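You operate a simulated robot arm through the tools that you are given. There is no shell and no other tool.

Carry out the task below with a simulated two-armed robot. There is one attempt and no reset: what you move stays moved.

Task
Clear the preset, zero both counts, drop to speed 1 and switch the winder off.
Fine: turn the counter knob to zero and back. Where these are worked on the way, their far stop is far enough and under half their travel is too little: counter knob.

It is judged by the outcome, as a careful person would: the job done as asked, and still so three seconds after it is handed in. It fails if anything else is knocked over, pushed out of place, dropped, spilled or broken.

Robot
Two 7-joint arms with fingered hands on one trunk, on a base that drives. Base frame: it is fixed to the floor where the robot stands at the start and does not move with it; the origin is under the middle of the robot, x ahead of it, y to its left, z up. Units: m, degrees, N and s.
The left shoulder is at the start at [0.063, 0.187, 1.181], the right one opposite. With the tool pointing down near the work surface each hand reaches from about 0.1 to 0.72 m from the robot's upright axis, wherever it stands, measured 20 degrees to its own side. Places, roughly: back drop rod [0.9, 0, 0.9]; counter knob [0.6, -0.1, 1.1]; counter lever [0.6, -0.1, 1.1]; cream collar [0.9, 0.1, 0.9]; flange handle [0.8, -0.4, 0.9]; front drop rod [0.9, 0.1, 0.9]; green button [0.5, 0.1, 0.7]; green collar [0.8, 0.1, 0.9]; pink collar [0.9, 0, 0.9]; power switch [0.5, 0.2, 0.7]; purple collar [1, 0, 0.9]; red button [0.5, 0.1, 0.7]; speed lever [0.5, -0.1, 0.7]; switch box [0.6, 0, 0.7]; thumb nut [0.8, -0.6, 1.1]; top rod [0.9, -0.1, 1.2]. Payload 3.6 kg a hand.
The tool frame of a hand sits at the grasp point between the pads (the TCP): z along the fingers, y along the line on which they close. The tips reach 0.026 m beyond it. The gripper opens to 0.088 m. The gripper's body begins 0.03 m behind the TCP. The gripper is a hand of 3 fingers: y runs from the thumb to the fingers, the wrist lies at [-0.017, -0.098, -0.164] in the tool frame.
Orientation is told as [roll, pitch, yaw] about the base's x, y, z axes, in that order, counted from this pose: with the fingers straight down and the wrist toward the robot, the tool's x, y and z point along [0, 1, 0], [1, 0, 0] and [0, 0, -1] of the base frame.

Tools
- The arms move only by the tool move_arm. It takes "left_steps", "right_steps" or both (then of equal length, played together; a hand with none holds still); each is a list of rows, each an object of numbers (a shift or turn left out is 0): "tx", "ty", "tz": the shift along the tool's x, y, z in units of 150 mm (1.0 is 150 mm); "ax", "ay", "az": the turn, a rotation vector about the tool's x, y, z in units of 45 degrees (1.0 is 45 degrees). In form: [{"tx": .., "ty": .., "tz": .., "ax": .., "ay": .., "az": ..}, ...]. A call has 1 to 20 rows; each row is the pose to reach, as a shift and turn from the pose commanded when the call began, along the tool's axes at that moment. A call with a number of a shift or a turn outside -1 to 1 is refused whole. A row lasts 0.2 s, in which the tool goes at most 0.05 m and 8.6 degrees; a call with a longer step from one row to the next is refused whole. Where a pose cannot be reached the arm comes as near as it can. A force on the tool above 90 N (or 10 N above the force at the start of the call, whichever is more), or a blocked arm, ends the call early, and 0.2 s more pass. In this call time passes only in rows, and 0.2 s behind the last. The reply holds the time, the measured pose of the TCP, the force on the tool along the base axes, the opening and the grip force, in the units named above and with some noise, with the torque about the TCP (base axes, N m) and any sound that the robot's microphone picked up.
- Cameras (640 x 400 px; columns grow to the right, rows downward): "scene" is now at [0.2439, -0.0149, 1.1119]; the picture's right is [-0.17, -0.99, 0.00], its down [-0.16, 0.03, -0.99] and it looks along [0.97, -0.17, -0.17] (base axes); focal length 214 px, centre (320, 200). "left" rides on the left gripper at [-0.056, -0.08, -0.102] in its tool frame; the picture's right is [-0.74, -0.32, 0.60], its down [0.62, -0.67, 0.41] and it looks along [0.27, 0.68, 0.69] (tool axes); focal length 247 px, centre (320, 200). "right" rides on the right gripper at [0.056, -0.08, -0.102] in its tool frame; the picture's right is [-0.73, 0.32, -0.60], its down [-0.62, -0.66, 0.41] and it looks along [-0.27, 0.68, 0.69] (tool axes); focal length 247 px, centre (320, 200). There is no depth. A picture from a camera that has moved, and an enlarged one, comes with that camera's place and axes in the base frame and with its lens.
- capture(camera): a new picture of that camera. It takes no simulated time.
- slide_trunk(by): slides the trunk up (or, below 0, down) by that many m; the arms and the scene camera ride with it, the base frame stays. It gives what a move gives, with no picture.
- roll_base(legs): drives the robot by 1 to 6 legs, each [ahead, left, turn to the left] in m, m and degrees, along the robot's own axes; the way and the turn of a leg run together, so that a leg with both is an arc; at most 1.5 m and 180 degrees a leg. The arms and the cameras ride along, it lands a little off, and it stops where it bumps. It gives what a move gives.
- set_fingers(fingers, thumb_bend, thumb_turn, hand): sets how far each is bent, from 0 (flat) to 1 (curled in); at 0.3 the hand is open as for a grip, at 0.7 the pads meet at the TCP. One left out holds its place. A second passes; each finger stops where it meets its share of the squeeze, and holds until it gets a number again. It is the only way to open and close the hand. It gives what a move gives, with no picture; readings hold the bend of each and the force on the fingers (four entries, about 0 where the hand has none), thumb and palm. thumb_turn goes from beside the hand (0) to across from the fingers (1), as for a grip.
- head_to(pan, tilt): turns the head with the scene camera to pan (to the left, within 60 degrees either way) and tilt (down, from -29 to 69), counted from straight ahead of the robot. It gives what a move gives.
- enlarge(camera, box): a new picture of the part [left, top, right, bottom] of that camera's present view, enlarged. It takes no simulated time.
- finish_job(): hands the job in; it is judged then, once.

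Places have to be worked out from the pictures, the camera data and where the tool is seen. Open the grippers and draw the arms clear of the work before you hand the job in, unless the task says otherwise.

The tools are called as a command line: name --argument value ..., lists and objects as JSON in quotes. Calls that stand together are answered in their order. move_arm: Moves the arms, as the interface text tells. Its arguments: {"type":"object","properties":{"left_steps":{"type":"array"},"right_steps":{"type":"array"}},"required":[]} The other tools are called the same way: slide_trunk (by) slides the trunk up or down; set_fingers (fingers, thumb_bend, thumb_turn, hand) moves the fingers one by one; roll_base (legs) drives the base; head_to (pan, tilt) turns the head that bears the scene camera; capture (camera) takes a picture; enlarge (camera, box) takes an enlarged picture of a part of a camera's view; finish_job () hands the job in.

At the start:

```text
clock: 0.0
left_tcp_pos: [0.572, 0.1524, 1.3896]
left_tool_rot: [0.0, 0.1, 0.0]
left_force: [0.3, 0.2, 0.4]
left_moment: [0.01, 0.0, 0.0]
left_grip_width: 0.0878
left_finger_force: 0.1
left_shape: jaw
left_bend: [0.3, 0.3, 0.98]
left_finger forces: [0.0, 0.0, 0.0, 0.1, 0.0, 0.0]
right_tcp_pos: [0.5223, -0.231, 1.3898]
right_tool_rot: [0.0, 0.0, 0.0]
right_force: [-0.4, 0.0, -0.7]
right_moment: [0.01, -0.02, -0.02]
right_grip_width: 0.0874
right_finger_force: 0.1
right_shape: jaw
right_bend: [0.3, 0.3, 0.98]
right_finger forces: [0.0, 0.0, 0.1, 0.1, 0.0, 0.0]
trunk travel left (down, up): [-0.325, 0.432]
robot x, y, heading: [-0.0003, -0.0021, 0.3]
head pan, tilt: [-9.7, 9.6]
```

scene: 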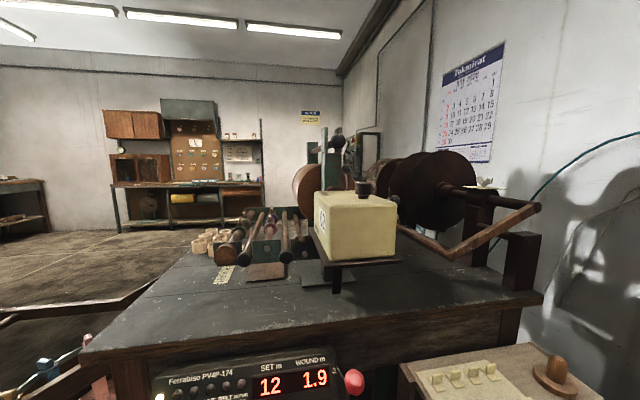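
right: 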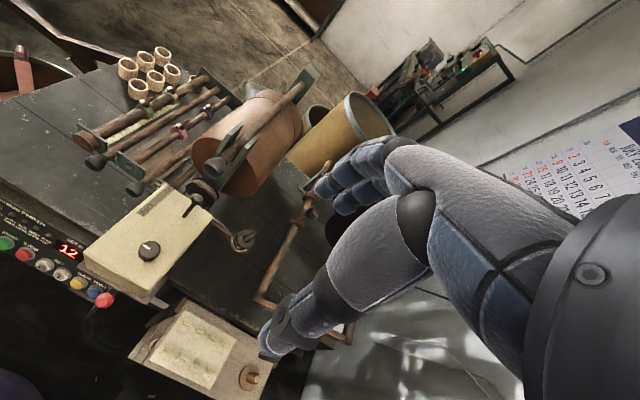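
left: 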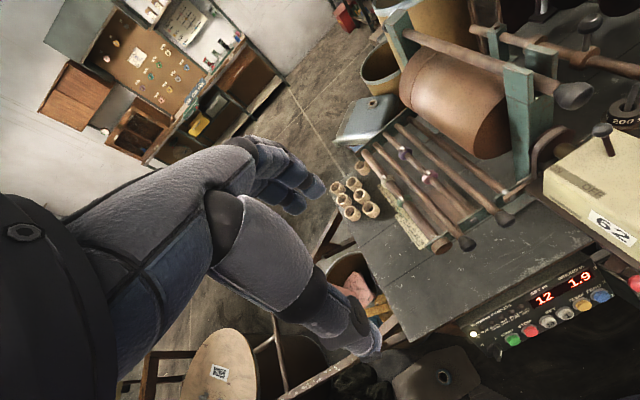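

I'll first look at the controller panel and counter from the head camera by tilting it down.

head_to --pan 0 --tilt 45

```text
clock: 1.0
left_tcp_pos: [0.5728, 0.1528, 1.3875]
left_tool_rot: [0.0, 0.1, -0.1]
left_force: [-0.1, -0.1, 0.3]
left_moment: [0.04, -0.01, 0.01]
left_grip_width: 0.0877
left_finger_force: 0.0
left_shape: jaw
left_bend: [0.3, 0.3, 0.98]
left_finger forces: [0.0, 0.0, 0.0, 0.0, 0.0, 0.0]
right_tcp_pos: [0.5222, -0.2315, 1.39]
right_tool_rot: [-0.1, 0.0, 0.0]
right_force: [-0.6, -0.1, 0.1]
right_moment: [0.01, 0.01, 0.01]
right_grip_width: 0.0878
right_finger_force: 0.1
right_shape: jaw
right_bend: [0.3, 0.3, 0.98]
right_finger forces: [0.0, 0.0, 0.0, 0.0, 0.0, 0.0]
trunk travel left (down, up): [-0.325, 0.432]
robot x, y, heading: [0.0003, -0.0001, -0.4]
head pan, tilt: [0.0, 45.0]
```

The head is tilted; I take a picture of the panel.

capture --camera "scene"

enlarge --camera "right" --box '[0, 160, 300, 400]'

enlarge --camera "left" --box '[400, 220, 640, 400]'

```text
taken
camera scene: at [0.2337, 0.0008, 1.0563], right [0.0, -1.0, 0.0], down [-0.71, 0.0, -0.71], along [0.71, 0.0, -0.71], focal length 214 px, centre (320, 200)
```

scene: 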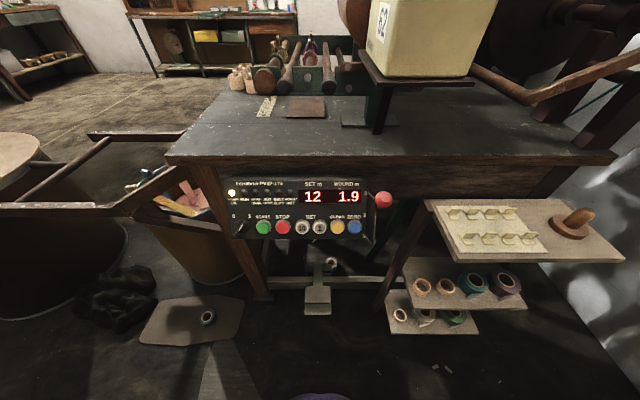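

```text
1.67 times, centred on (150, 280) of right
camera zoom: at [0.442, -0.175, 1.4921], right [0.32, -0.73, 0.6], down [-0.66, -0.62, -0.41], along [0.68, -0.27, -0.69], focal length 412 px, centre (603, 67)
```

zoom: 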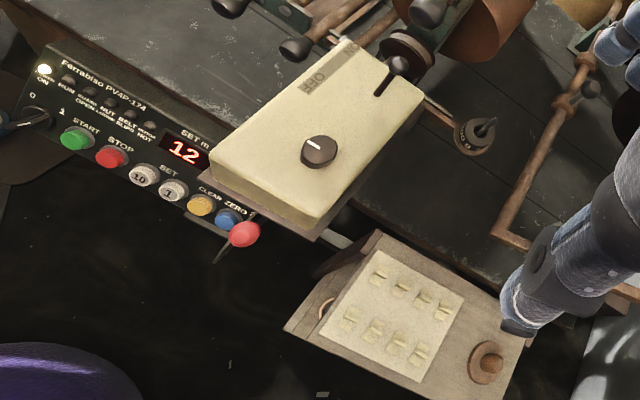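

```text
2.22 times, centred on (520, 310) of left
camera zoom: at [0.4941, 0.0955, 1.4895], right [-0.32, -0.74, -0.6], down [-0.67, 0.62, -0.41], along [0.67, 0.27, -0.69], focal length 549 px, centre (-124, -44)
```

zoom: 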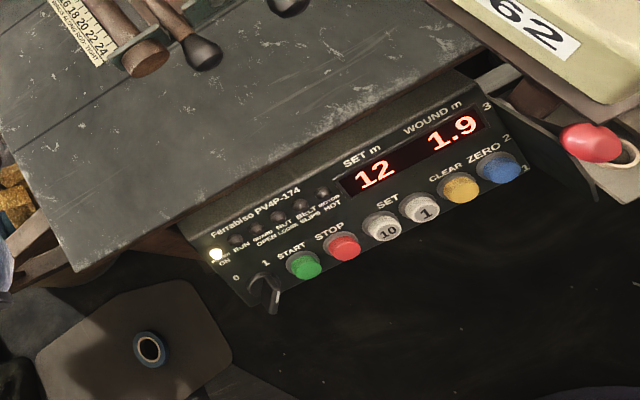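

The panel shows SET 12, WOUND 1.9, with CLEAR (yellow) and ZERO (blue) at right, the speed lever with red knob beside a 3-2-1 scale, and a power switch 0/1 at left. I enlarge to see details.

enlarge --camera "scene" --box '[220, 165, 420, 290]'

enlarge --camera "right" --box '[60, 170, 260, 295]'

enlarge --camera "left" --box '[440, 280, 560, 380]'

enlarge --camera "left" --box '[480, 80, 640, 300]'

```text
3.20 times, centred on (320, 228) of scene
camera zoom: at [0.2337, 0.0008, 1.0563], right [0.0, -1.0, 0.0], down [-0.71, 0.0, -0.71], along [0.71, 0.0, -0.71], focal length 686 px, centre (320, 112)
```

zoom: 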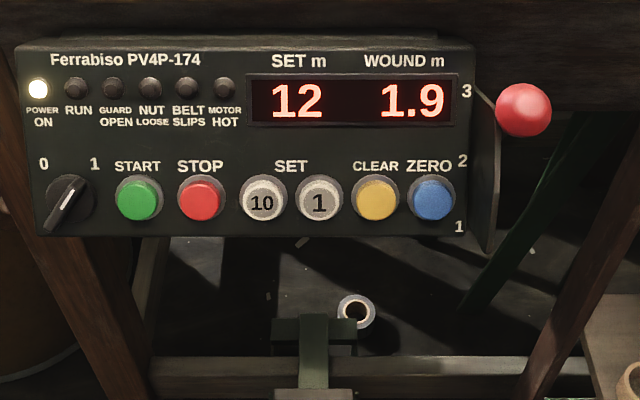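

```text
3.20 times, centred on (160, 232) of right
camera zoom: at [0.442, -0.175, 1.4921], right [0.32, -0.73, 0.6], down [-0.66, -0.62, -0.41], along [0.68, -0.27, -0.69], focal length 790 px, centre (832, 96)
```

zoom: 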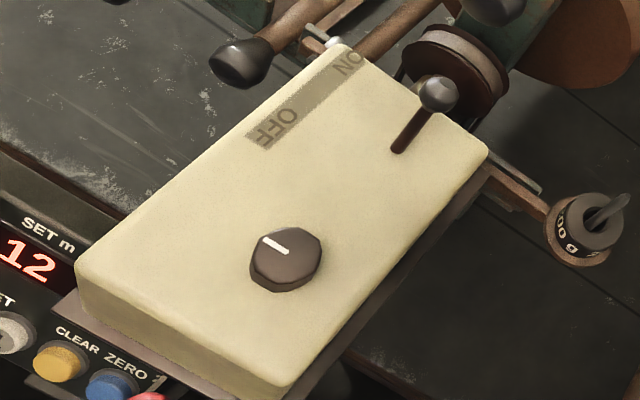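

```text
4.00 times, centred on (500, 330) of left
camera zoom: at [0.4941, 0.0955, 1.4895], right [-0.32, -0.74, -0.6], down [-0.67, 0.62, -0.41], along [0.67, 0.27, -0.69], focal length 988 px, centre (-400, -320)
```

zoom: 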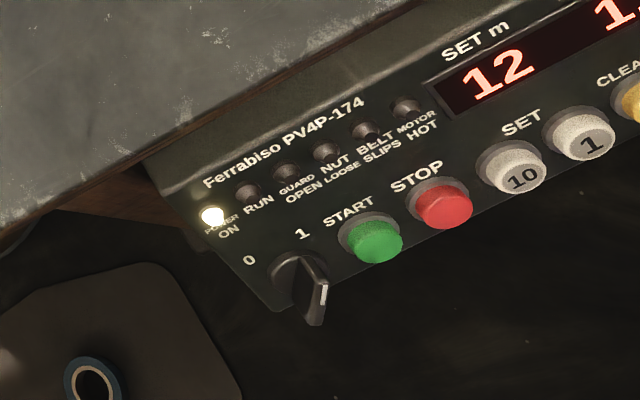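

```text
1.82 times, centred on (560, 190) of left
camera zoom: at [0.4941, 0.0955, 1.4895], right [-0.32, -0.74, -0.6], down [-0.67, 0.62, -0.41], along [0.67, 0.27, -0.69], focal length 449 px, centre (-116, 218)
```

zoom: 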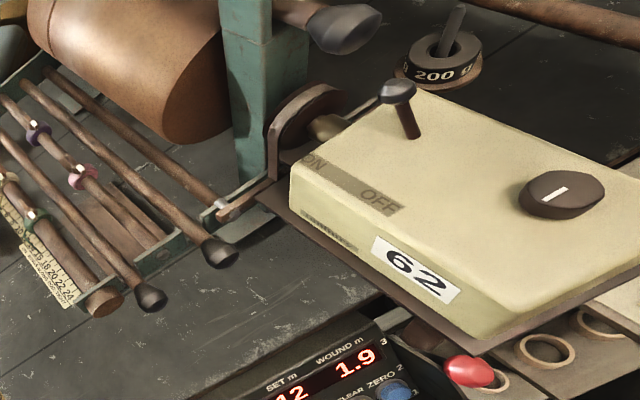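

The panel is tilted about 31° back from vertical; from two views I place CLEAR near [0.52,-0.04,0.69], ZERO near [0.52,-0.075,0.69], the lever ball near [0.505,-0.113,0.788] and the counter knob near [0.555,-0.138,1.075]. Next I look at the hand shapes and more details.

enlarge --camera "left" --box '[160, 100, 420, 370]'

enlarge --camera "scene" --box '[350, 170, 430, 260]'

enlarge --camera "right" --box '[80, 180, 220, 310]'

enlarge --camera "left" --box '[570, 240, 640, 330]'

head_to --pan 0 --tilt -25

```text
1.48 times, centred on (290, 235) of left
camera zoom: at [0.4941, 0.0955, 1.4895], right [-0.32, -0.74, -0.6], down [-0.67, 0.62, -0.41], along [0.67, 0.27, -0.69], focal length 366 px, centre (364, 148)
```

zoom: 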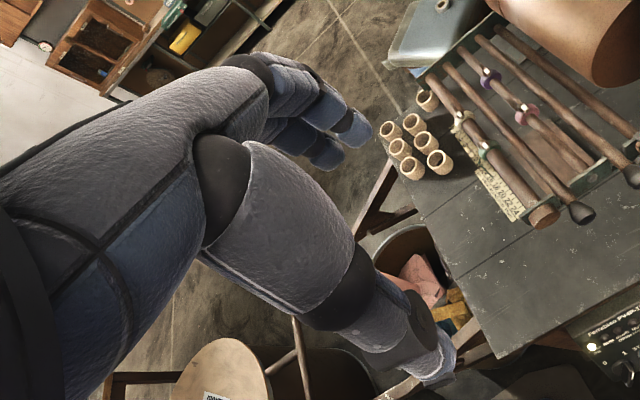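

```text
4.44 times, centred on (390, 215) of scene
camera zoom: at [0.2337, 0.0008, 1.0563], right [0.0, -1.0, 0.0], down [-0.71, 0.0, -0.71], along [0.71, 0.0, -0.71], focal length 953 px, centre (9, 133)
```

zoom: 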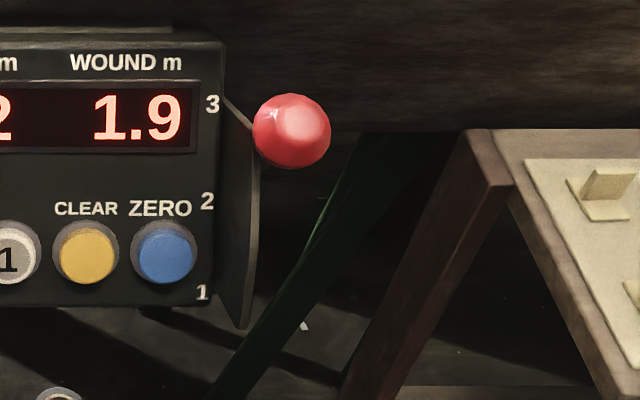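

```text
3.08 times, centred on (150, 245) of right
camera zoom: at [0.442, -0.175, 1.4921], right [0.32, -0.73, 0.6], down [-0.66, -0.62, -0.41], along [0.68, -0.27, -0.69], focal length 760 px, centre (843, 62)
```

zoom: 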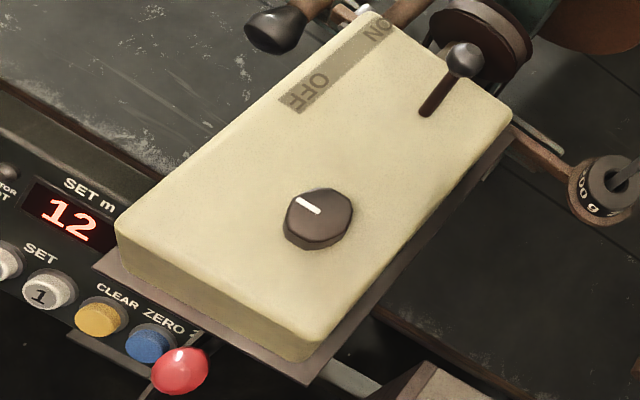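

```text
4.44 times, centred on (605, 285) of left
camera zoom: at [0.4941, 0.0955, 1.4895], right [-0.32, -0.74, -0.6], down [-0.67, 0.62, -0.41], along [0.67, 0.27, -0.69], focal length 1098 px, centre (-947, -178)
```

zoom: 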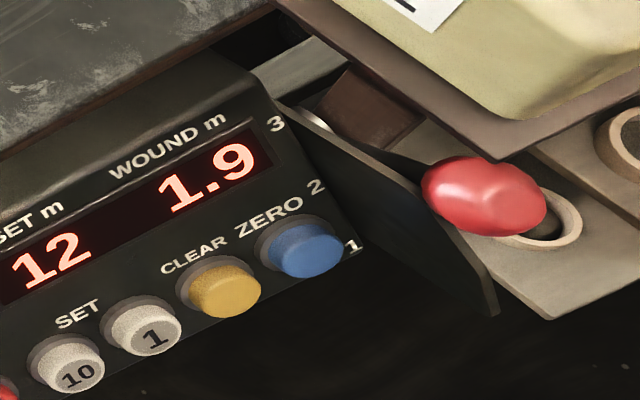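

```text
clock: 2.4
left_tcp_pos: [0.5732, 0.1526, 1.3881]
left_tool_rot: [0.0, 0.1, 0.1]
left_force: [0.5, 0.6, 0.9]
left_moment: [-0.02, 0.01, 0.02]
left_grip_width: 0.0875
left_finger_force: 0.0
left_shape: jaw
left_bend: [0.3, 0.3, 0.98]
left_finger forces: [0.0, 0.0, 0.0, 0.0, 0.1, 0.0]
right_tcp_pos: [0.5211, -0.2307, 1.3889]
right_tool_rot: [0.0, 0.0, 0.0]
right_force: [0.0, -0.8, 1.1]
right_moment: [0.0, -0.02, 0.02]
right_grip_width: 0.0878
right_finger_force: 0.1
right_shape: jaw
right_bend: [0.3, 0.3, 0.98]
right_finger forces: [0.1, 0.0, 0.1, 0.1, 0.1, 0.1]
trunk travel left (down, up): [-0.325, 0.432]
robot x, y, heading: [-0.0014, -0.0017, -0.2]
head pan, tilt: [0.0, -25.0]
```

Now a picture of the hands from the head camera.

capture --camera "scene"

```text
taken
camera scene: at [0.2234, 0.0008, 1.1629], right [0.0, -1.0, 0.0], down [0.42, 0.0, -0.91], along [0.91, 0.0, 0.42], focal length 214 px, centre (320, 200)
```

scene: 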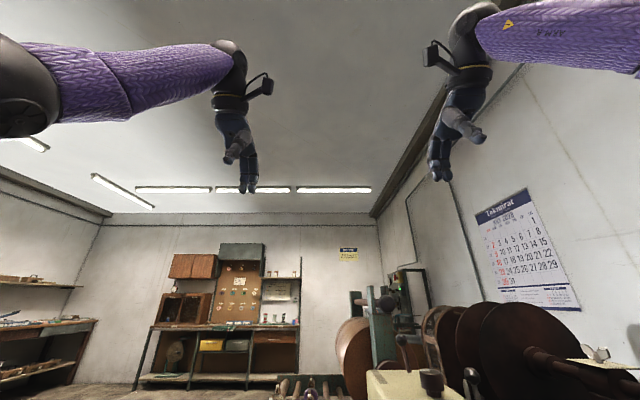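

enlarge --camera "scene" --box '[190, 20, 300, 210]'

enlarge --camera "scene" --box '[390, 20, 510, 210]'

enlarge --camera "scene" --box '[360, 280, 520, 400]'

```text
2.11 times, centred on (245, 115) of scene
camera zoom: at [0.2234, 0.0008, 1.1629], right [0.0, -1.0, 0.0], down [0.42, 0.0, -0.91], along [0.91, 0.0, 0.42], focal length 452 px, centre (478, 379)
```

zoom: 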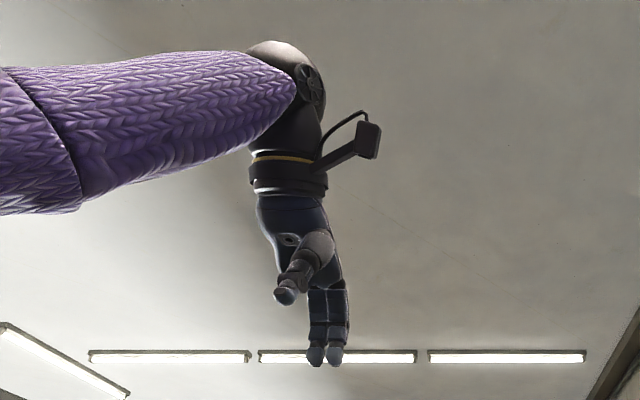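

```text
2.11 times, centred on (450, 115) of scene
camera zoom: at [0.2234, 0.0008, 1.1629], right [0.0, -1.0, 0.0], down [0.42, 0.0, -0.91], along [0.91, 0.0, 0.42], focal length 452 px, centre (46, 379)
```

zoom: 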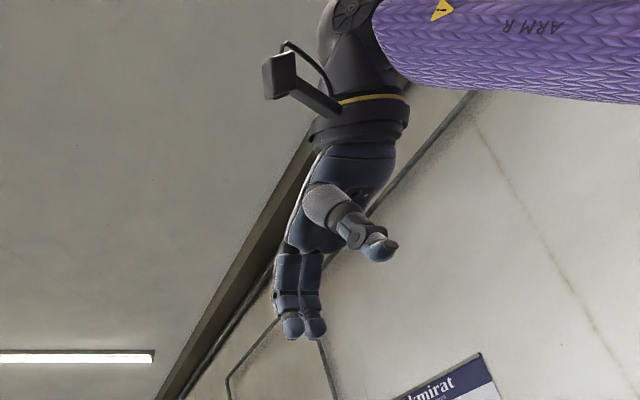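

```text
3.33 times, centred on (440, 340) of scene
camera zoom: at [0.2234, 0.0008, 1.1629], right [0.0, -1.0, 0.0], down [0.42, 0.0, -0.91], along [0.91, 0.0, 0.42], focal length 715 px, centre (-80, -267)
```

zoom: 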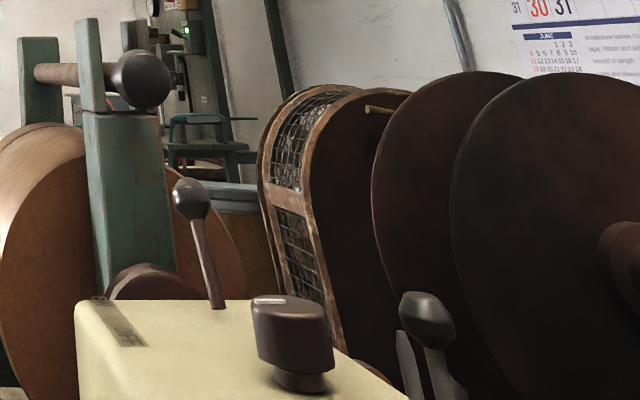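

The hands have two fingers and a thumb. I start with the counter knob (about [0.555,-0.138], top near z 1.08): the right hand moves above it, staying clear of the counter lever at [0.648,-0.137,1.10].

move_arm --right_steps '[{"tx": 0.12, "ty": 0.045, "tz": 0.18}, {"tx": 0.25, "ty": 0.09, "tz": 0.37}, {"tx": 0.37, "ty": 0.135, "tz": 0.55}, {"tx": 0.5, "ty": 0.18, "tz": 0.74}, {"tx": 0.62, "ty": 0.227, "tz": 0.927}]'

head_to --pan -22 --tilt 8

```text
clock: 3.6
left_tcp_pos: [0.5729, 0.1537, 1.388]
left_tool_rot: [-0.1, 0.1, 0.0]
left_force: [0.3, -0.6, -0.1]
left_moment: [0.01, 0.0, 0.02]
left_grip_width: 0.0877
left_finger_force: 0.0
left_shape: jaw
left_bend: [0.3, 0.3, 0.98]
left_finger forces: [0.1, 0.0, 0.0, 0.1, 0.1, 0.0]
right_tcp_pos: [0.5565, -0.1386, 1.2507]
right_tool_rot: [0.0, 0.1, 0.0]
right_force: [-0.2, -1.0, -0.1]
right_moment: [0.0, 0.01, -0.01]
right_grip_width: 0.0877
right_finger_force: 0.1
right_shape: jaw
right_bend: [0.3, 0.3, 0.98]
right_finger forces: [0.1, 0.0, 0.0, 0.1, 0.0, 0.0]
trunk travel left (down, up): [-0.325, 0.432]
robot x, y, heading: [-0.0001, -0.0005, 0.2]
head pan, tilt: [0.0, -25.0]
```

```text
clock: 4.6
left_tcp_pos: [0.5732, 0.1519, 1.3879]
left_tool_rot: [0.0, 0.1, 0.0]
left_force: [0.0, 1.1, 0.0]
left_moment: [0.01, -0.02, 0.0]
left_grip_width: 0.0877
left_finger_force: 0.1
left_shape: jaw
left_bend: [0.3, 0.3, 0.98]
left_finger forces: [0.1, 0.0, 0.1, 0.0, 0.1, 0.1]
right_tcp_pos: [0.5563, -0.1388, 1.2512]
right_tool_rot: [0.0, 0.1, 0.0]
right_force: [-0.2, 0.1, -0.2]
right_moment: [0.02, 0.0, 0.02]
right_grip_width: 0.0879
right_finger_force: 0.1
right_shape: jaw
right_bend: [0.3, 0.3, 0.98]
right_finger forces: [0.1, 0.1, 0.0, 0.0, 0.0, 0.0]
trunk travel left (down, up): [-0.325, 0.432]
robot x, y, heading: [0.0007, -0.0006, 0.1]
head pan, tilt: [-22.0, 8.0]
```

The right hand is above the knob; I check with the wrist camera and the head camera.

capture --camera "right"

capture --camera "scene"

enlarge --camera "scene" --box '[220, 130, 420, 255]'

enlarge --camera "right" --box '[150, 160, 350, 300]'

```text
taken
camera right: at [0.4758, -0.0823, 1.3535], right [0.32, -0.73, 0.6], down [-0.66, -0.62, -0.41], along [0.68, -0.27, -0.69], focal length 247 px, centre (320, 200)
```

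right: 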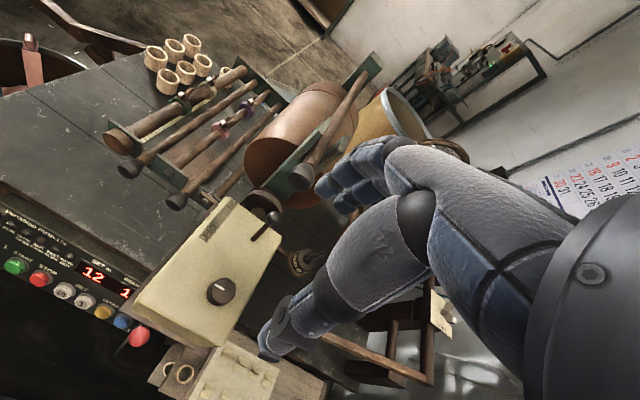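

```text
taken
camera scene: at [0.2382, -0.0339, 1.1145], right [-0.37, -0.93, 0.0], down [-0.13, 0.05, -0.99], along [0.92, -0.37, -0.14], focal length 214 px, centre (320, 200)
```

scene: 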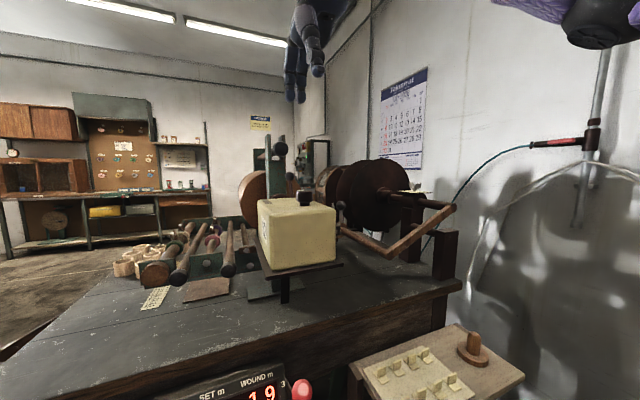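

```text
3.20 times, centred on (320, 192) of scene
camera zoom: at [0.2382, -0.0339, 1.1145], right [-0.37, -0.93, 0.0], down [-0.13, 0.05, -0.99], along [0.92, -0.37, -0.14], focal length 686 px, centre (320, 224)
```

zoom: 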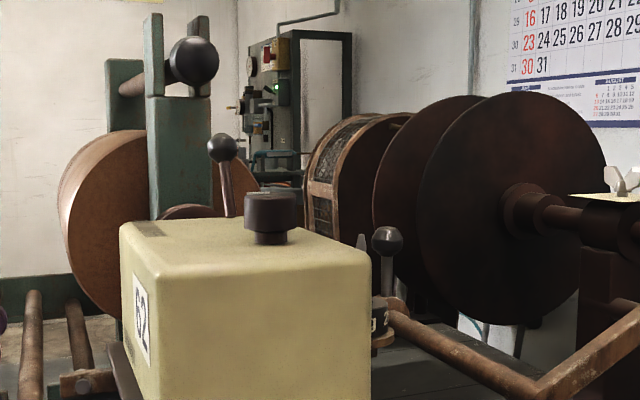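

```text
2.86 times, centred on (250, 230) of right
camera zoom: at [0.4758, -0.0823, 1.3535], right [0.32, -0.73, 0.6], down [-0.66, -0.62, -0.41], along [0.68, -0.27, -0.69], focal length 706 px, centre (520, 114)
```

zoom: 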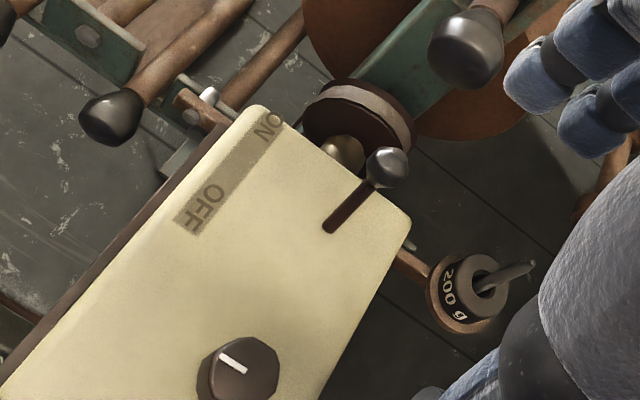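

Both views agree: the knob is at about [0.555,-0.136], body z 1.062–1.082 on a box top at about 1.058. I lower the open hand part-way and look again.

move_arm --right_steps '[{"tx": 0.01, "ty": -0.005, "tz": 0.27}, {"tx": 0.015, "ty": -0.007, "tz": 0.54}, {"tx": 0.02, "ty": -0.01, "tz": 0.8}]'

capture --camera "right"

enlarge --camera "scene" --box '[200, 100, 420, 255]'

```text
clock: 5.4
left_tcp_pos: [0.5738, 0.1526, 1.3886]
left_tool_rot: [-0.1, 0.1, 0.0]
left_force: [0.7, -0.3, 0.3]
left_moment: [0.0, 0.01, -0.01]
left_grip_width: 0.088
left_finger_force: 0.0
left_shape: jaw
left_bend: [0.3, 0.3, 0.98]
left_finger forces: [0.0, 0.0, 0.0, 0.0, 0.0, 0.1]
right_tcp_pos: [0.5556, -0.1343, 1.1309]
right_tool_rot: [0.1, -0.1, 0.1]
right_force: [0.1, 0.5, 0.1]
right_moment: [0.01, 0.01, 0.03]
right_grip_width: 0.088
right_finger_force: 0.0
right_shape: jaw
right_bend: [0.3, 0.3, 0.98]
right_finger forces: [0.1, 0.0, 0.0, 0.0, 0.1, 0.0]
trunk travel left (down, up): [-0.325, 0.432]
robot x, y, heading: [0.0014, -0.0003, 0.4]
head pan, tilt: [-22.0, 8.0]
```

```text
taken
camera right: at [0.475, -0.0789, 1.2329], right [0.32, -0.73, 0.6], down [-0.66, -0.62, -0.41], along [0.68, -0.27, -0.69], focal length 247 px, centre (320, 200)
```

right: 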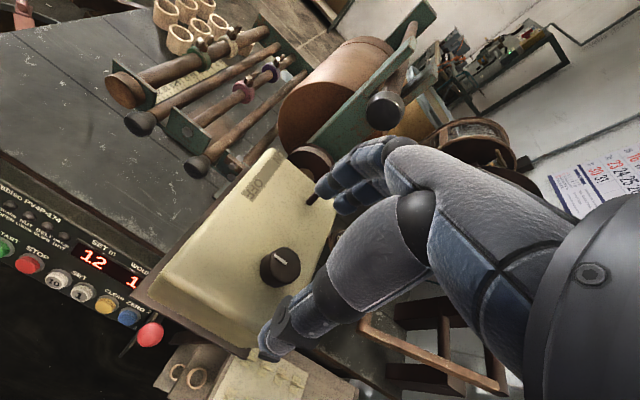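

```text
2.58 times, centred on (310, 178) of scene
camera zoom: at [0.2386, -0.0342, 1.1143], right [-0.37, -0.93, 0.0], down [-0.13, 0.05, -0.99], along [0.92, -0.37, -0.14], focal length 554 px, centre (346, 258)
```

zoom: 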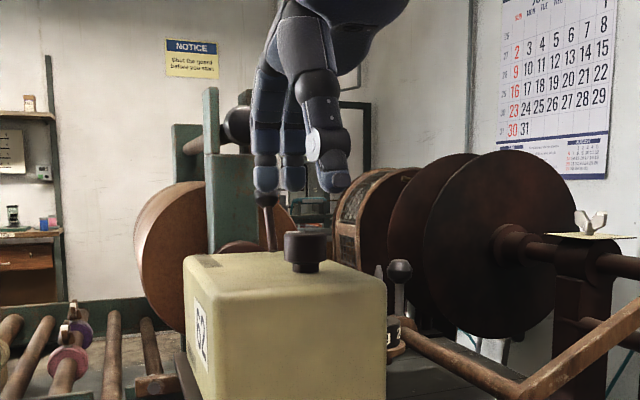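

The hand is centred over the knob, fingertips about 24 mm below the TCP. I lower to TCP z ≈ 1.087 so the tips straddle the knob body just above the box top.

move_arm --right_steps '[{"tz": 0.1}, {"tz": 0.2}, {"tz": 0.29}]'

enlarge --camera "scene" --box '[220, 130, 380, 230]'

enlarge --camera "right" --box '[180, 130, 440, 390]'

```text
clock: 6.2
left_tcp_pos: [0.5732, 0.1521, 1.3883]
left_tool_rot: [-0.1, 0.1, 0.0]
left_force: [0.0, 0.2, -0.9]
left_moment: [0.02, 0.01, -0.02]
left_grip_width: 0.0875
left_finger_force: 0.0
left_shape: jaw
left_bend: [0.3, 0.3, 0.98]
left_finger forces: [0.0, 0.0, 0.0, 0.0, 0.0, 0.1]
right_tcp_pos: [0.5549, -0.1351, 1.0872]
right_tool_rot: [0.0, 0.2, 0.0]
right_force: [0.2, 0.5, 0.2]
right_moment: [0.01, 0.02, -0.01]
right_grip_width: 0.088
right_finger_force: 0.1
right_shape: jaw
right_bend: [0.3, 0.3, 0.98]
right_finger forces: [0.0, 0.0, 0.0, 0.0, 0.0, 0.0]
trunk travel left (down, up): [-0.325, 0.432]
robot x, y, heading: [-0.0016, -0.0029, 0.1]
head pan, tilt: [-22.0, 8.0]
```

```text
4.00 times, centred on (300, 180) of scene
camera zoom: at [0.2384, -0.0341, 1.1144], right [-0.37, -0.93, 0.0], down [-0.13, 0.05, -0.99], along [0.92, -0.37, -0.14], focal length 858 px, centre (400, 280)
```

zoom: 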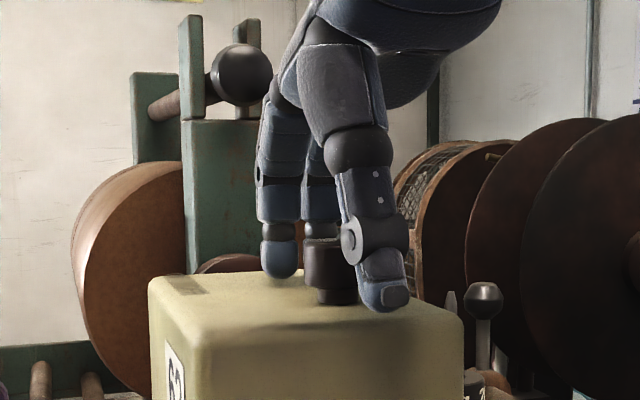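

```text
1.54 times, centred on (310, 260) of right
camera zoom: at [0.4744, -0.0792, 1.1892], right [0.32, -0.73, 0.6], down [-0.67, -0.62, -0.41], along [0.67, -0.27, -0.69], focal length 380 px, centre (335, 108)
```

zoom: 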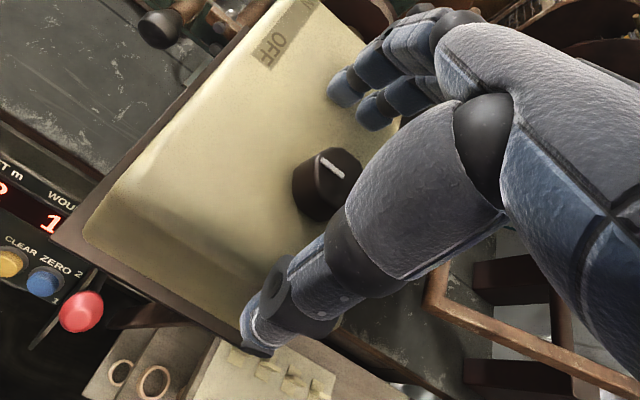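

The fingertips and thumb straddle the knob just above the box top with no contact force. I close the grip on it.

set_fingers --hand "right" --fingers 0.7 --thumb_bend 0.7

enlarge --camera "scene" --box '[220, 130, 380, 230]'

enlarge --camera "right" --box '[180, 130, 440, 390]'

```text
clock: 7.2
left_tcp_pos: [0.5723, 0.1524, 1.3891]
left_tool_rot: [0.0, 0.1, 0.0]
left_force: [-0.1, -0.7, 0.6]
left_moment: [0.03, -0.05, 0.02]
left_grip_width: 0.0877
left_finger_force: 0.0
left_shape: jaw
left_bend: [0.3, 0.3, 0.98]
left_finger forces: [0.0, 0.0, 0.1, 0.0, 0.0, 0.0]
right_tcp_pos: [0.5547, -0.1359, 1.0876]
right_tool_rot: [0.0, 0.0, 0.1]
right_force: [3.7, 0.3, 0.4]
right_moment: [-0.03, -0.07, 0.01]
right_grip_width: 0.0184
right_finger_force: 9.0
right_shape: fingers
right_bend: [0.64, 0.63, 0.97]
right_finger forces: [5.0, 5.7, 0.1, 0.0, 6.7, 0.0]
trunk travel left (down, up): [-0.325, 0.432]
robot x, y, heading: [-0.001, 0.0055, 0.2]
head pan, tilt: [-22.0, 8.0]
```

```text
4.00 times, centred on (300, 180) of scene
camera zoom: at [0.2386, -0.0339, 1.1144], right [-0.37, -0.93, 0.0], down [-0.13, 0.05, -0.99], along [0.92, -0.37, -0.14], focal length 858 px, centre (400, 280)
```

zoom: 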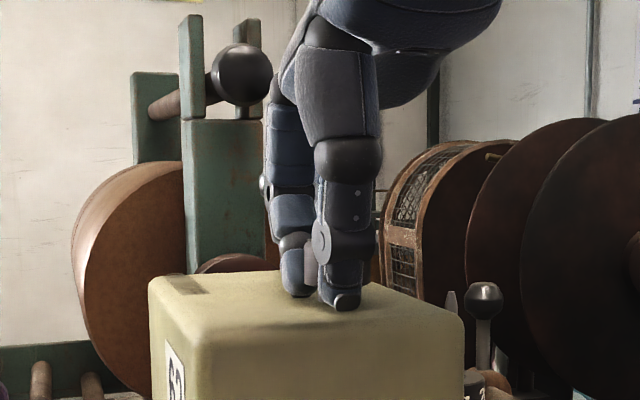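

```text
1.54 times, centred on (310, 260) of right
camera zoom: at [0.4747, -0.0792, 1.1895], right [0.32, -0.73, 0.6], down [-0.67, -0.62, -0.41], along [0.68, -0.27, -0.69], focal length 380 px, centre (335, 108)
```

zoom: 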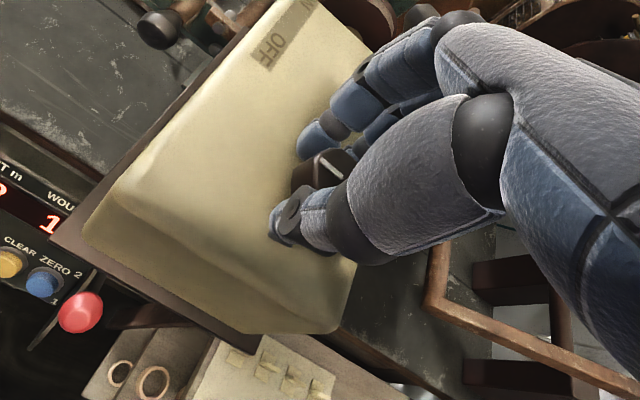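

The knob is gripped (about 5–7 N per finger). I try a small turn clockwise seen from above (+az) and read the torque.

move_arm --right_steps '[{"az": 0.1}, {"az": 0.2}, {"az": 0.3}]'

enlarge --camera "right" --box '[180, 130, 440, 390]'

enlarge --camera "scene" --box '[220, 130, 380, 230]'

```text
clock: 8.0
left_tcp_pos: [0.5735, 0.1533, 1.3874]
left_tool_rot: [0.0, 0.1, 0.0]
left_force: [0.0, 0.0, 0.4]
left_moment: [-0.03, 0.02, 0.0]
left_grip_width: 0.0878
left_finger_force: 0.1
left_shape: jaw
left_bend: [0.3, 0.3, 0.98]
left_finger forces: [0.0, 0.0, 0.0, 0.1, 0.1, 0.0]
right_tcp_pos: [0.5548, -0.1362, 1.0873]
right_tool_rot: [-0.1, 0.0, -13.6]
right_force: [4.0, -2.1, 2.0]
right_moment: [-0.02, -0.11, 0.03]
right_grip_width: 0.0184
right_finger_force: 9.9
right_shape: fingers
right_bend: [0.64, 0.63, 0.97]
right_finger forces: [5.1, 7.4, 0.0, 0.0, 6.8, 0.0]
trunk travel left (down, up): [-0.325, 0.432]
robot x, y, heading: [0.0006, -0.0004, -0.2]
head pan, tilt: [-22.0, 8.0]
```

```text
1.54 times, centred on (310, 260) of right
camera zoom: at [0.4902, -0.062, 1.1895], right [0.14, -0.79, 0.6], down [-0.79, -0.45, -0.41], along [0.59, -0.42, -0.69], focal length 380 px, centre (335, 108)
```

zoom: 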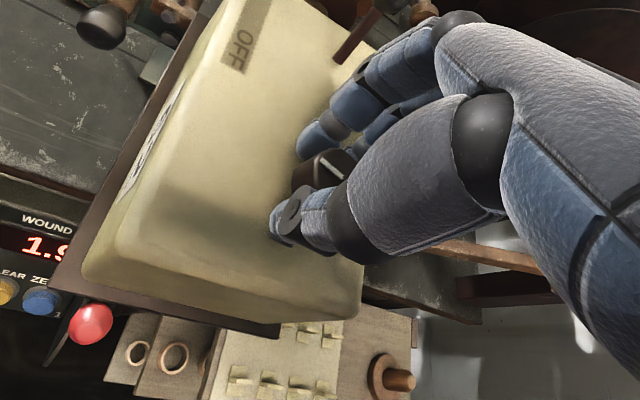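

```text
4.00 times, centred on (300, 180) of scene
camera zoom: at [0.2384, -0.0341, 1.1145], right [-0.37, -0.93, 0.0], down [-0.13, 0.05, -0.99], along [0.92, -0.37, -0.14], focal length 858 px, centre (400, 280)
```

zoom: 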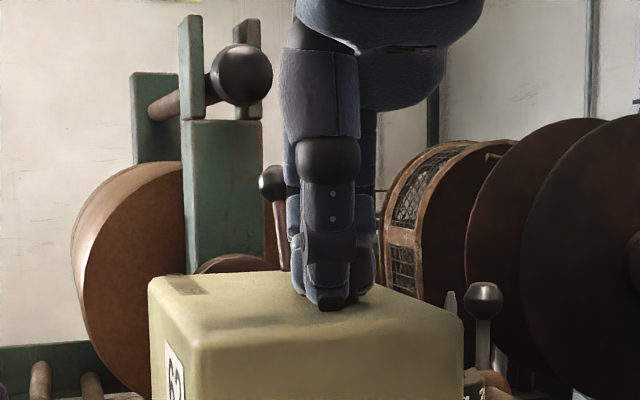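

The knob follows the hand (mark keeps its place relative to the fingers) with little torque, so clockwise is free. I keep turning another ~31° and check the 62 label.

move_arm --right_steps '[{"az": 0.14}, {"az": 0.28}, {"az": 0.42}, {"az": 0.56}, {"az": 0.7}]'

enlarge --camera "right" --box '[180, 130, 440, 390]'

capture --camera "scene"

enlarge --camera "left" --box '[480, 60, 640, 300]'

```text
clock: 9.2
left_tcp_pos: [0.5726, 0.1522, 1.3886]
left_tool_rot: [0.0, 0.2, 0.1]
left_force: [0.4, -0.9, 0.2]
left_moment: [-0.01, 0.02, 0.0]
left_grip_width: 0.0878
left_finger_force: 0.0
left_shape: jaw
left_bend: [0.3, 0.3, 0.98]
left_finger forces: [0.0, 0.0, 0.1, 0.0, 0.0, 0.1]
right_tcp_pos: [0.5556, -0.1361, 1.0869]
right_tool_rot: [0.0, -0.1, -45.2]
right_force: [3.3, -3.3, 3.8]
right_moment: [-0.07, -0.1, 0.06]
right_grip_width: 0.0188
right_finger_force: 10.8
right_shape: fingers
right_bend: [0.64, 0.63, 0.97]
right_finger forces: [6.1, 8.7, 0.0, 0.0, 6.5, 0.0]
trunk travel left (down, up): [-0.325, 0.432]
robot x, y, heading: [0.0013, -0.0011, -0.0]
head pan, tilt: [-22.0, 8.0]
```

```text
1.54 times, centred on (310, 260) of right
camera zoom: at [0.5382, -0.0394, 1.1894], right [-0.3, -0.74, 0.6], down [-0.91, 0.03, -0.41], along [0.29, -0.67, -0.69], focal length 380 px, centre (335, 108)
```

zoom: 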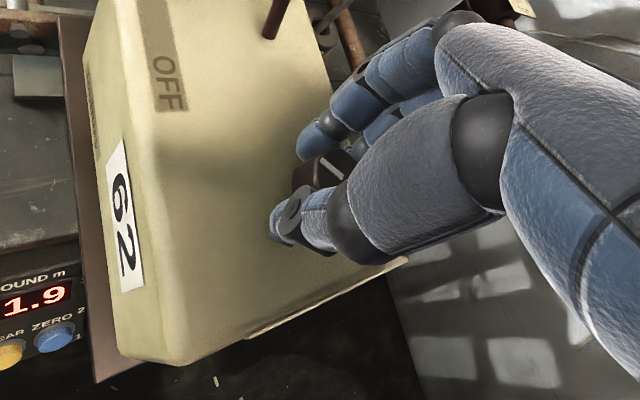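

```text
taken
camera scene: at [0.2382, -0.0342, 1.1145], right [-0.37, -0.93, 0.0], down [-0.13, 0.05, -0.99], along [0.92, -0.37, -0.14], focal length 214 px, centre (320, 200)
```

scene: 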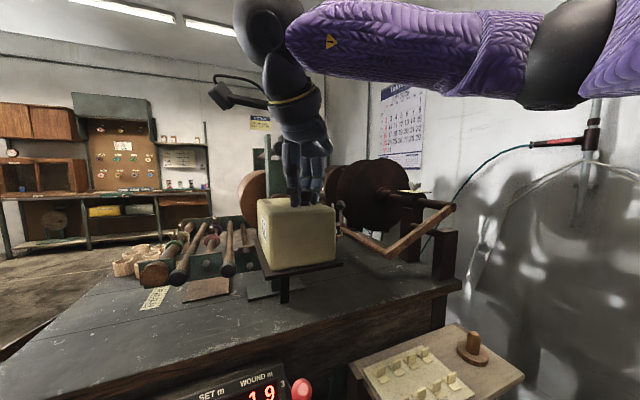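

```text
1.67 times, centred on (560, 180) of left
camera zoom: at [0.4941, 0.0952, 1.4896], right [-0.32, -0.73, -0.6], down [-0.67, 0.62, -0.41], along [0.67, 0.27, -0.69], focal length 412 px, centre (-80, 233)
```

zoom: 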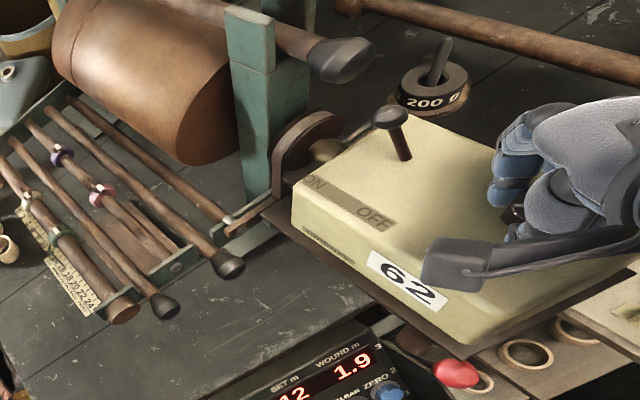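

Count still reads 62 and the knob is following (yaw −45°, torque slowly rising like a spring). I continue toward −85°.

move_arm --right_steps '[{"az": 0.14}, {"az": 0.28}, {"az": 0.42}, {"az": 0.56}, {"az": 0.7}, {"az": 0.84}]'

enlarge --camera "right" --box '[180, 130, 440, 390]'

enlarge --camera "left" --box '[480, 60, 640, 300]'

```text
clock: 10.6
left_tcp_pos: [0.5723, 0.1517, 1.3886]
left_tool_rot: [0.1, 0.1, -0.1]
left_force: [-0.2, -0.6, -0.1]
left_moment: [-0.02, -0.02, -0.02]
left_grip_width: 0.0878
left_finger_force: 0.0
left_shape: jaw
left_bend: [0.3, 0.3, 0.98]
left_finger forces: [0.1, 0.0, 0.0, 0.0, 0.0, 0.0]
right_tcp_pos: [0.555, -0.1365, 1.0875]
right_tool_rot: [0.0, 0.0, -82.9]
right_force: [-0.1, -5.7, 3.9]
right_moment: [-0.17, -0.06, 0.04]
right_grip_width: 0.0185
right_finger_force: 11.3
right_shape: fingers
right_bend: [0.64, 0.63, 0.97]
right_finger forces: [6.9, 8.8, 0.1, 0.0, 6.2, 0.0]
trunk travel left (down, up): [-0.325, 0.432]
robot x, y, heading: [-0.0022, 0.0008, -0.2]
head pan, tilt: [-22.0, 8.0]
```

```text
1.54 times, centred on (310, 260) of right
camera zoom: at [0.6004, -0.0497, 1.1895], right [-0.69, -0.41, 0.6], down [-0.7, 0.58, -0.41], along [-0.18, -0.7, -0.69], focal length 380 px, centre (335, 108)
```

zoom: 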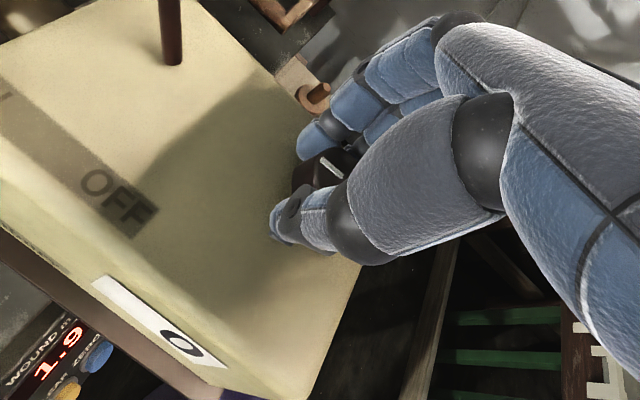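

```text
1.67 times, centred on (560, 180) of left
camera zoom: at [0.494, 0.0948, 1.4897], right [-0.32, -0.73, -0.6], down [-0.67, 0.62, -0.41], along [0.67, 0.27, -0.69], focal length 412 px, centre (-80, 233)
```

zoom: 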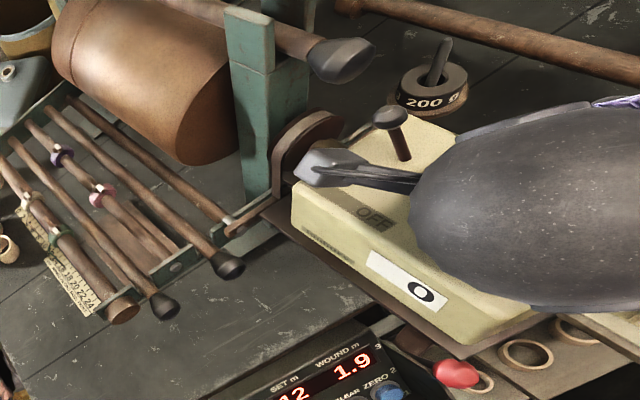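

The counter now reads 0. I turn slightly further to feel whether the far stop is there, watching the torque.

move_arm --right_steps '[{"az": 0.08}, {"az": 0.16}, {"az": 0.24}]'

enlarge --camera "right" --box '[180, 130, 440, 390]'

```text
clock: 11.4
left_tcp_pos: [0.5728, 0.1512, 1.388]
left_tool_rot: [-0.1, 0.1, 0.0]
left_force: [-0.2, -0.1, -0.1]
left_moment: [0.0, 0.01, -0.02]
left_grip_width: 0.0878
left_finger_force: 0.1
left_shape: jaw
left_bend: [0.3, 0.3, 0.98]
left_finger forces: [0.0, 0.0, 0.0, 0.1, 0.1, 0.0]
right_tcp_pos: [0.5542, -0.1348, 1.0865]
right_tool_rot: [0.0, 0.1, -93.6]
right_force: [0.9, -4.7, 4.2]
right_moment: [-0.17, -0.05, 0.02]
right_grip_width: 0.0184
right_finger_force: 10.8
right_shape: fingers
right_bend: [0.64, 0.63, 0.97]
right_finger forces: [7.0, 8.6, 0.0, 0.0, 6.1, 0.0]
trunk travel left (down, up): [-0.325, 0.432]
robot x, y, heading: [0.0008, -0.001, 0.1]
head pan, tilt: [-22.0, 8.0]
```

```text
1.54 times, centred on (310, 260) of right
camera zoom: at [0.6155, -0.0599, 1.1895], right [-0.75, -0.27, 0.6], down [-0.58, 0.7, -0.41], along [-0.31, -0.66, -0.69], focal length 380 px, centre (335, 108)
```

zoom: 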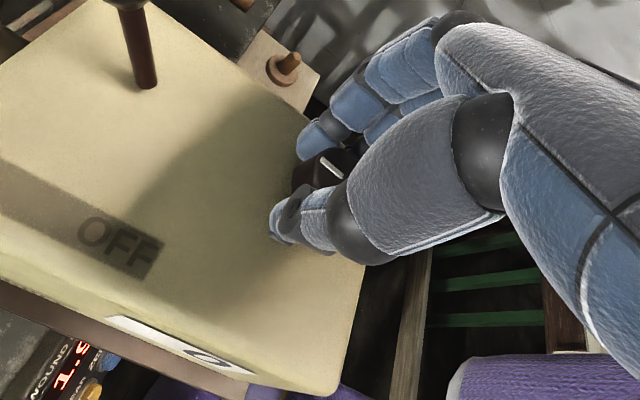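

No stop felt yet at 94° and the mark still follows the hand; I go another ~18° carefully to be well past half travel.

move_arm --right_steps '[{"az": 0.1}, {"az": 0.2}, {"az": 0.3}, {"az": 0.4}]'

enlarge --camera "right" --box '[180, 130, 440, 390]'

capture --camera "scene"

```text
clock: 12.4
left_tcp_pos: [0.5721, 0.1512, 1.3869]
left_tool_rot: [0.0, 0.0, 0.0]
left_force: [-0.4, 0.6, 0.0]
left_moment: [-0.02, 0.0, 0.0]
left_grip_width: 0.0878
left_finger_force: 0.1
left_shape: jaw
left_bend: [0.3, 0.3, 0.98]
left_finger forces: [0.0, 0.0, 0.0, 0.1, 0.0, 0.0]
right_tcp_pos: [0.5552, -0.1363, 1.0872]
right_tool_rot: [0.0, 0.0, -111.7]
right_force: [0.9, -6.6, 4.3]
right_moment: [-0.2, 0.03, 0.19]
right_grip_width: 0.0193
right_finger_force: 10.8
right_shape: fingers
right_bend: [0.63, 0.63, 0.98]
right_finger forces: [4.4, 10.9, 0.0, 0.0, 6.2, 0.0]
trunk travel left (down, up): [-0.325, 0.432]
robot x, y, heading: [-0.0004, 0.0009, 0.0]
head pan, tilt: [-22.0, 8.0]
```

```text
1.54 times, centred on (310, 260) of right
camera zoom: at [0.6365, -0.0826, 1.1896], right [-0.8, -0.02, 0.6], down [-0.33, 0.85, -0.41], along [-0.5, -0.53, -0.69], focal length 380 px, centre (335, 108)
```

zoom: 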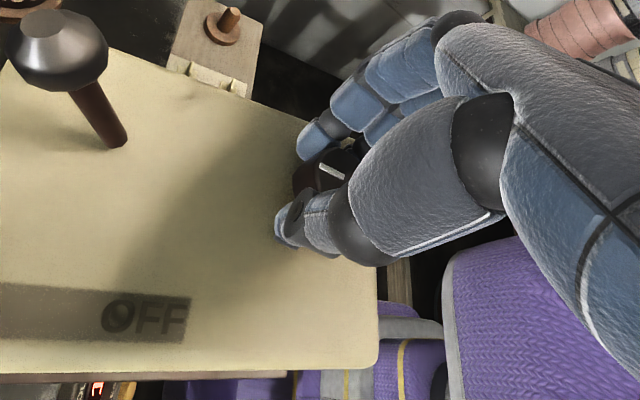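

```text
taken
camera scene: at [0.238, -0.0345, 1.1145], right [-0.37, -0.93, 0.0], down [-0.13, 0.05, -0.99], along [0.92, -0.37, -0.14], focal length 214 px, centre (320, 200)
```

scene: 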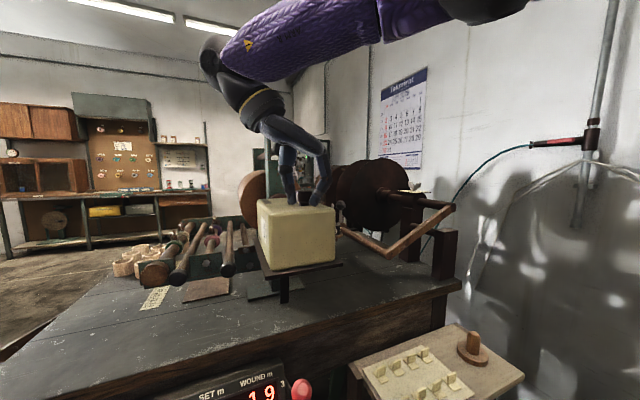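

Torque jumped to 0.19 N·m: the far stop was reached near 100°. Now I turn the knob back counter-clockwise.

move_arm --right_steps '[{"az": -0.14}, {"az": -0.28}, {"az": -0.42}, {"az": -0.56}, {"az": -0.7}, {"az": -0.84}, {"az": -0.98}]'

move_arm --right_steps '[{"az": -0.14}, {"az": -0.28}, {"az": -0.42}, {"az": -0.56}, {"az": -0.7}, {"az": -0.84}, {"az": -0.98}]'

enlarge --camera "right" --box '[180, 130, 440, 390]'

```text
clock: 14.0
left_tcp_pos: [0.5728, 0.1512, 1.3876]
left_tool_rot: [0.0, 0.0, 0.0]
left_force: [-0.6, -0.5, -0.5]
left_moment: [0.02, 0.0, 0.03]
left_grip_width: 0.0876
left_finger_force: 0.1
left_shape: jaw
left_bend: [0.3, 0.3, 0.98]
left_finger forces: [0.0, 0.0, 0.0, 0.0, 0.0, 0.1]
right_tcp_pos: [0.5534, -0.1362, 1.0866]
right_tool_rot: [0.0, -0.1, -67.4]
right_force: [-2.9, -5.5, 3.0]
right_moment: [-0.14, 0.05, -0.02]
right_grip_width: 0.0187
right_finger_force: 10.7
right_shape: fingers
right_bend: [0.63, 0.64, 0.97]
right_finger forces: [6.6, 8.0, 0.0, 0.1, 6.1, 0.0]
trunk travel left (down, up): [-0.325, 0.432]
robot x, y, heading: [0.0008, 0.0018, -0.0]
head pan, tilt: [-22.0, 8.0]
```

```text
clock: 15.6
left_tcp_pos: [0.5727, 0.1522, 1.3879]
left_tool_rot: [0.0, 0.1, 0.0]
left_force: [-0.1, 0.1, -0.6]
left_moment: [-0.02, 0.02, 0.02]
left_grip_width: 0.0878
left_finger_force: 0.1
left_shape: jaw
left_bend: [0.3, 0.3, 0.98]
left_finger forces: [0.0, 0.1, 0.0, 0.0, 0.0, 0.0]
right_tcp_pos: [0.5547, -0.1362, 1.087]
right_tool_rot: [-0.1, 0.1, -23.1]
right_force: [-0.4, -6.2, 1.6]
right_moment: [-0.12, 0.01, -0.06]
right_grip_width: 0.0185
right_finger_force: 10.1
right_shape: fingers
right_bend: [0.64, 0.64, 0.97]
right_finger forces: [5.0, 7.4, 0.0, 0.0, 7.0, 0.0]
trunk travel left (down, up): [-0.325, 0.432]
robot x, y, heading: [0.0001, -0.0009, -0.1]
head pan, tilt: [-22.0, 8.0]
```

```text
1.54 times, centred on (310, 260) of right
camera zoom: at [0.5032, -0.0524, 1.1896], right [0.0, -0.8, 0.6], down [-0.86, -0.31, -0.41], along [0.52, -0.51, -0.69], focal length 380 px, centre (335, 108)
```

zoom: 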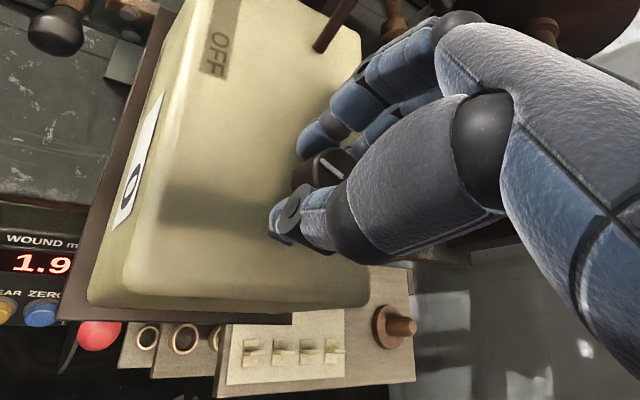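

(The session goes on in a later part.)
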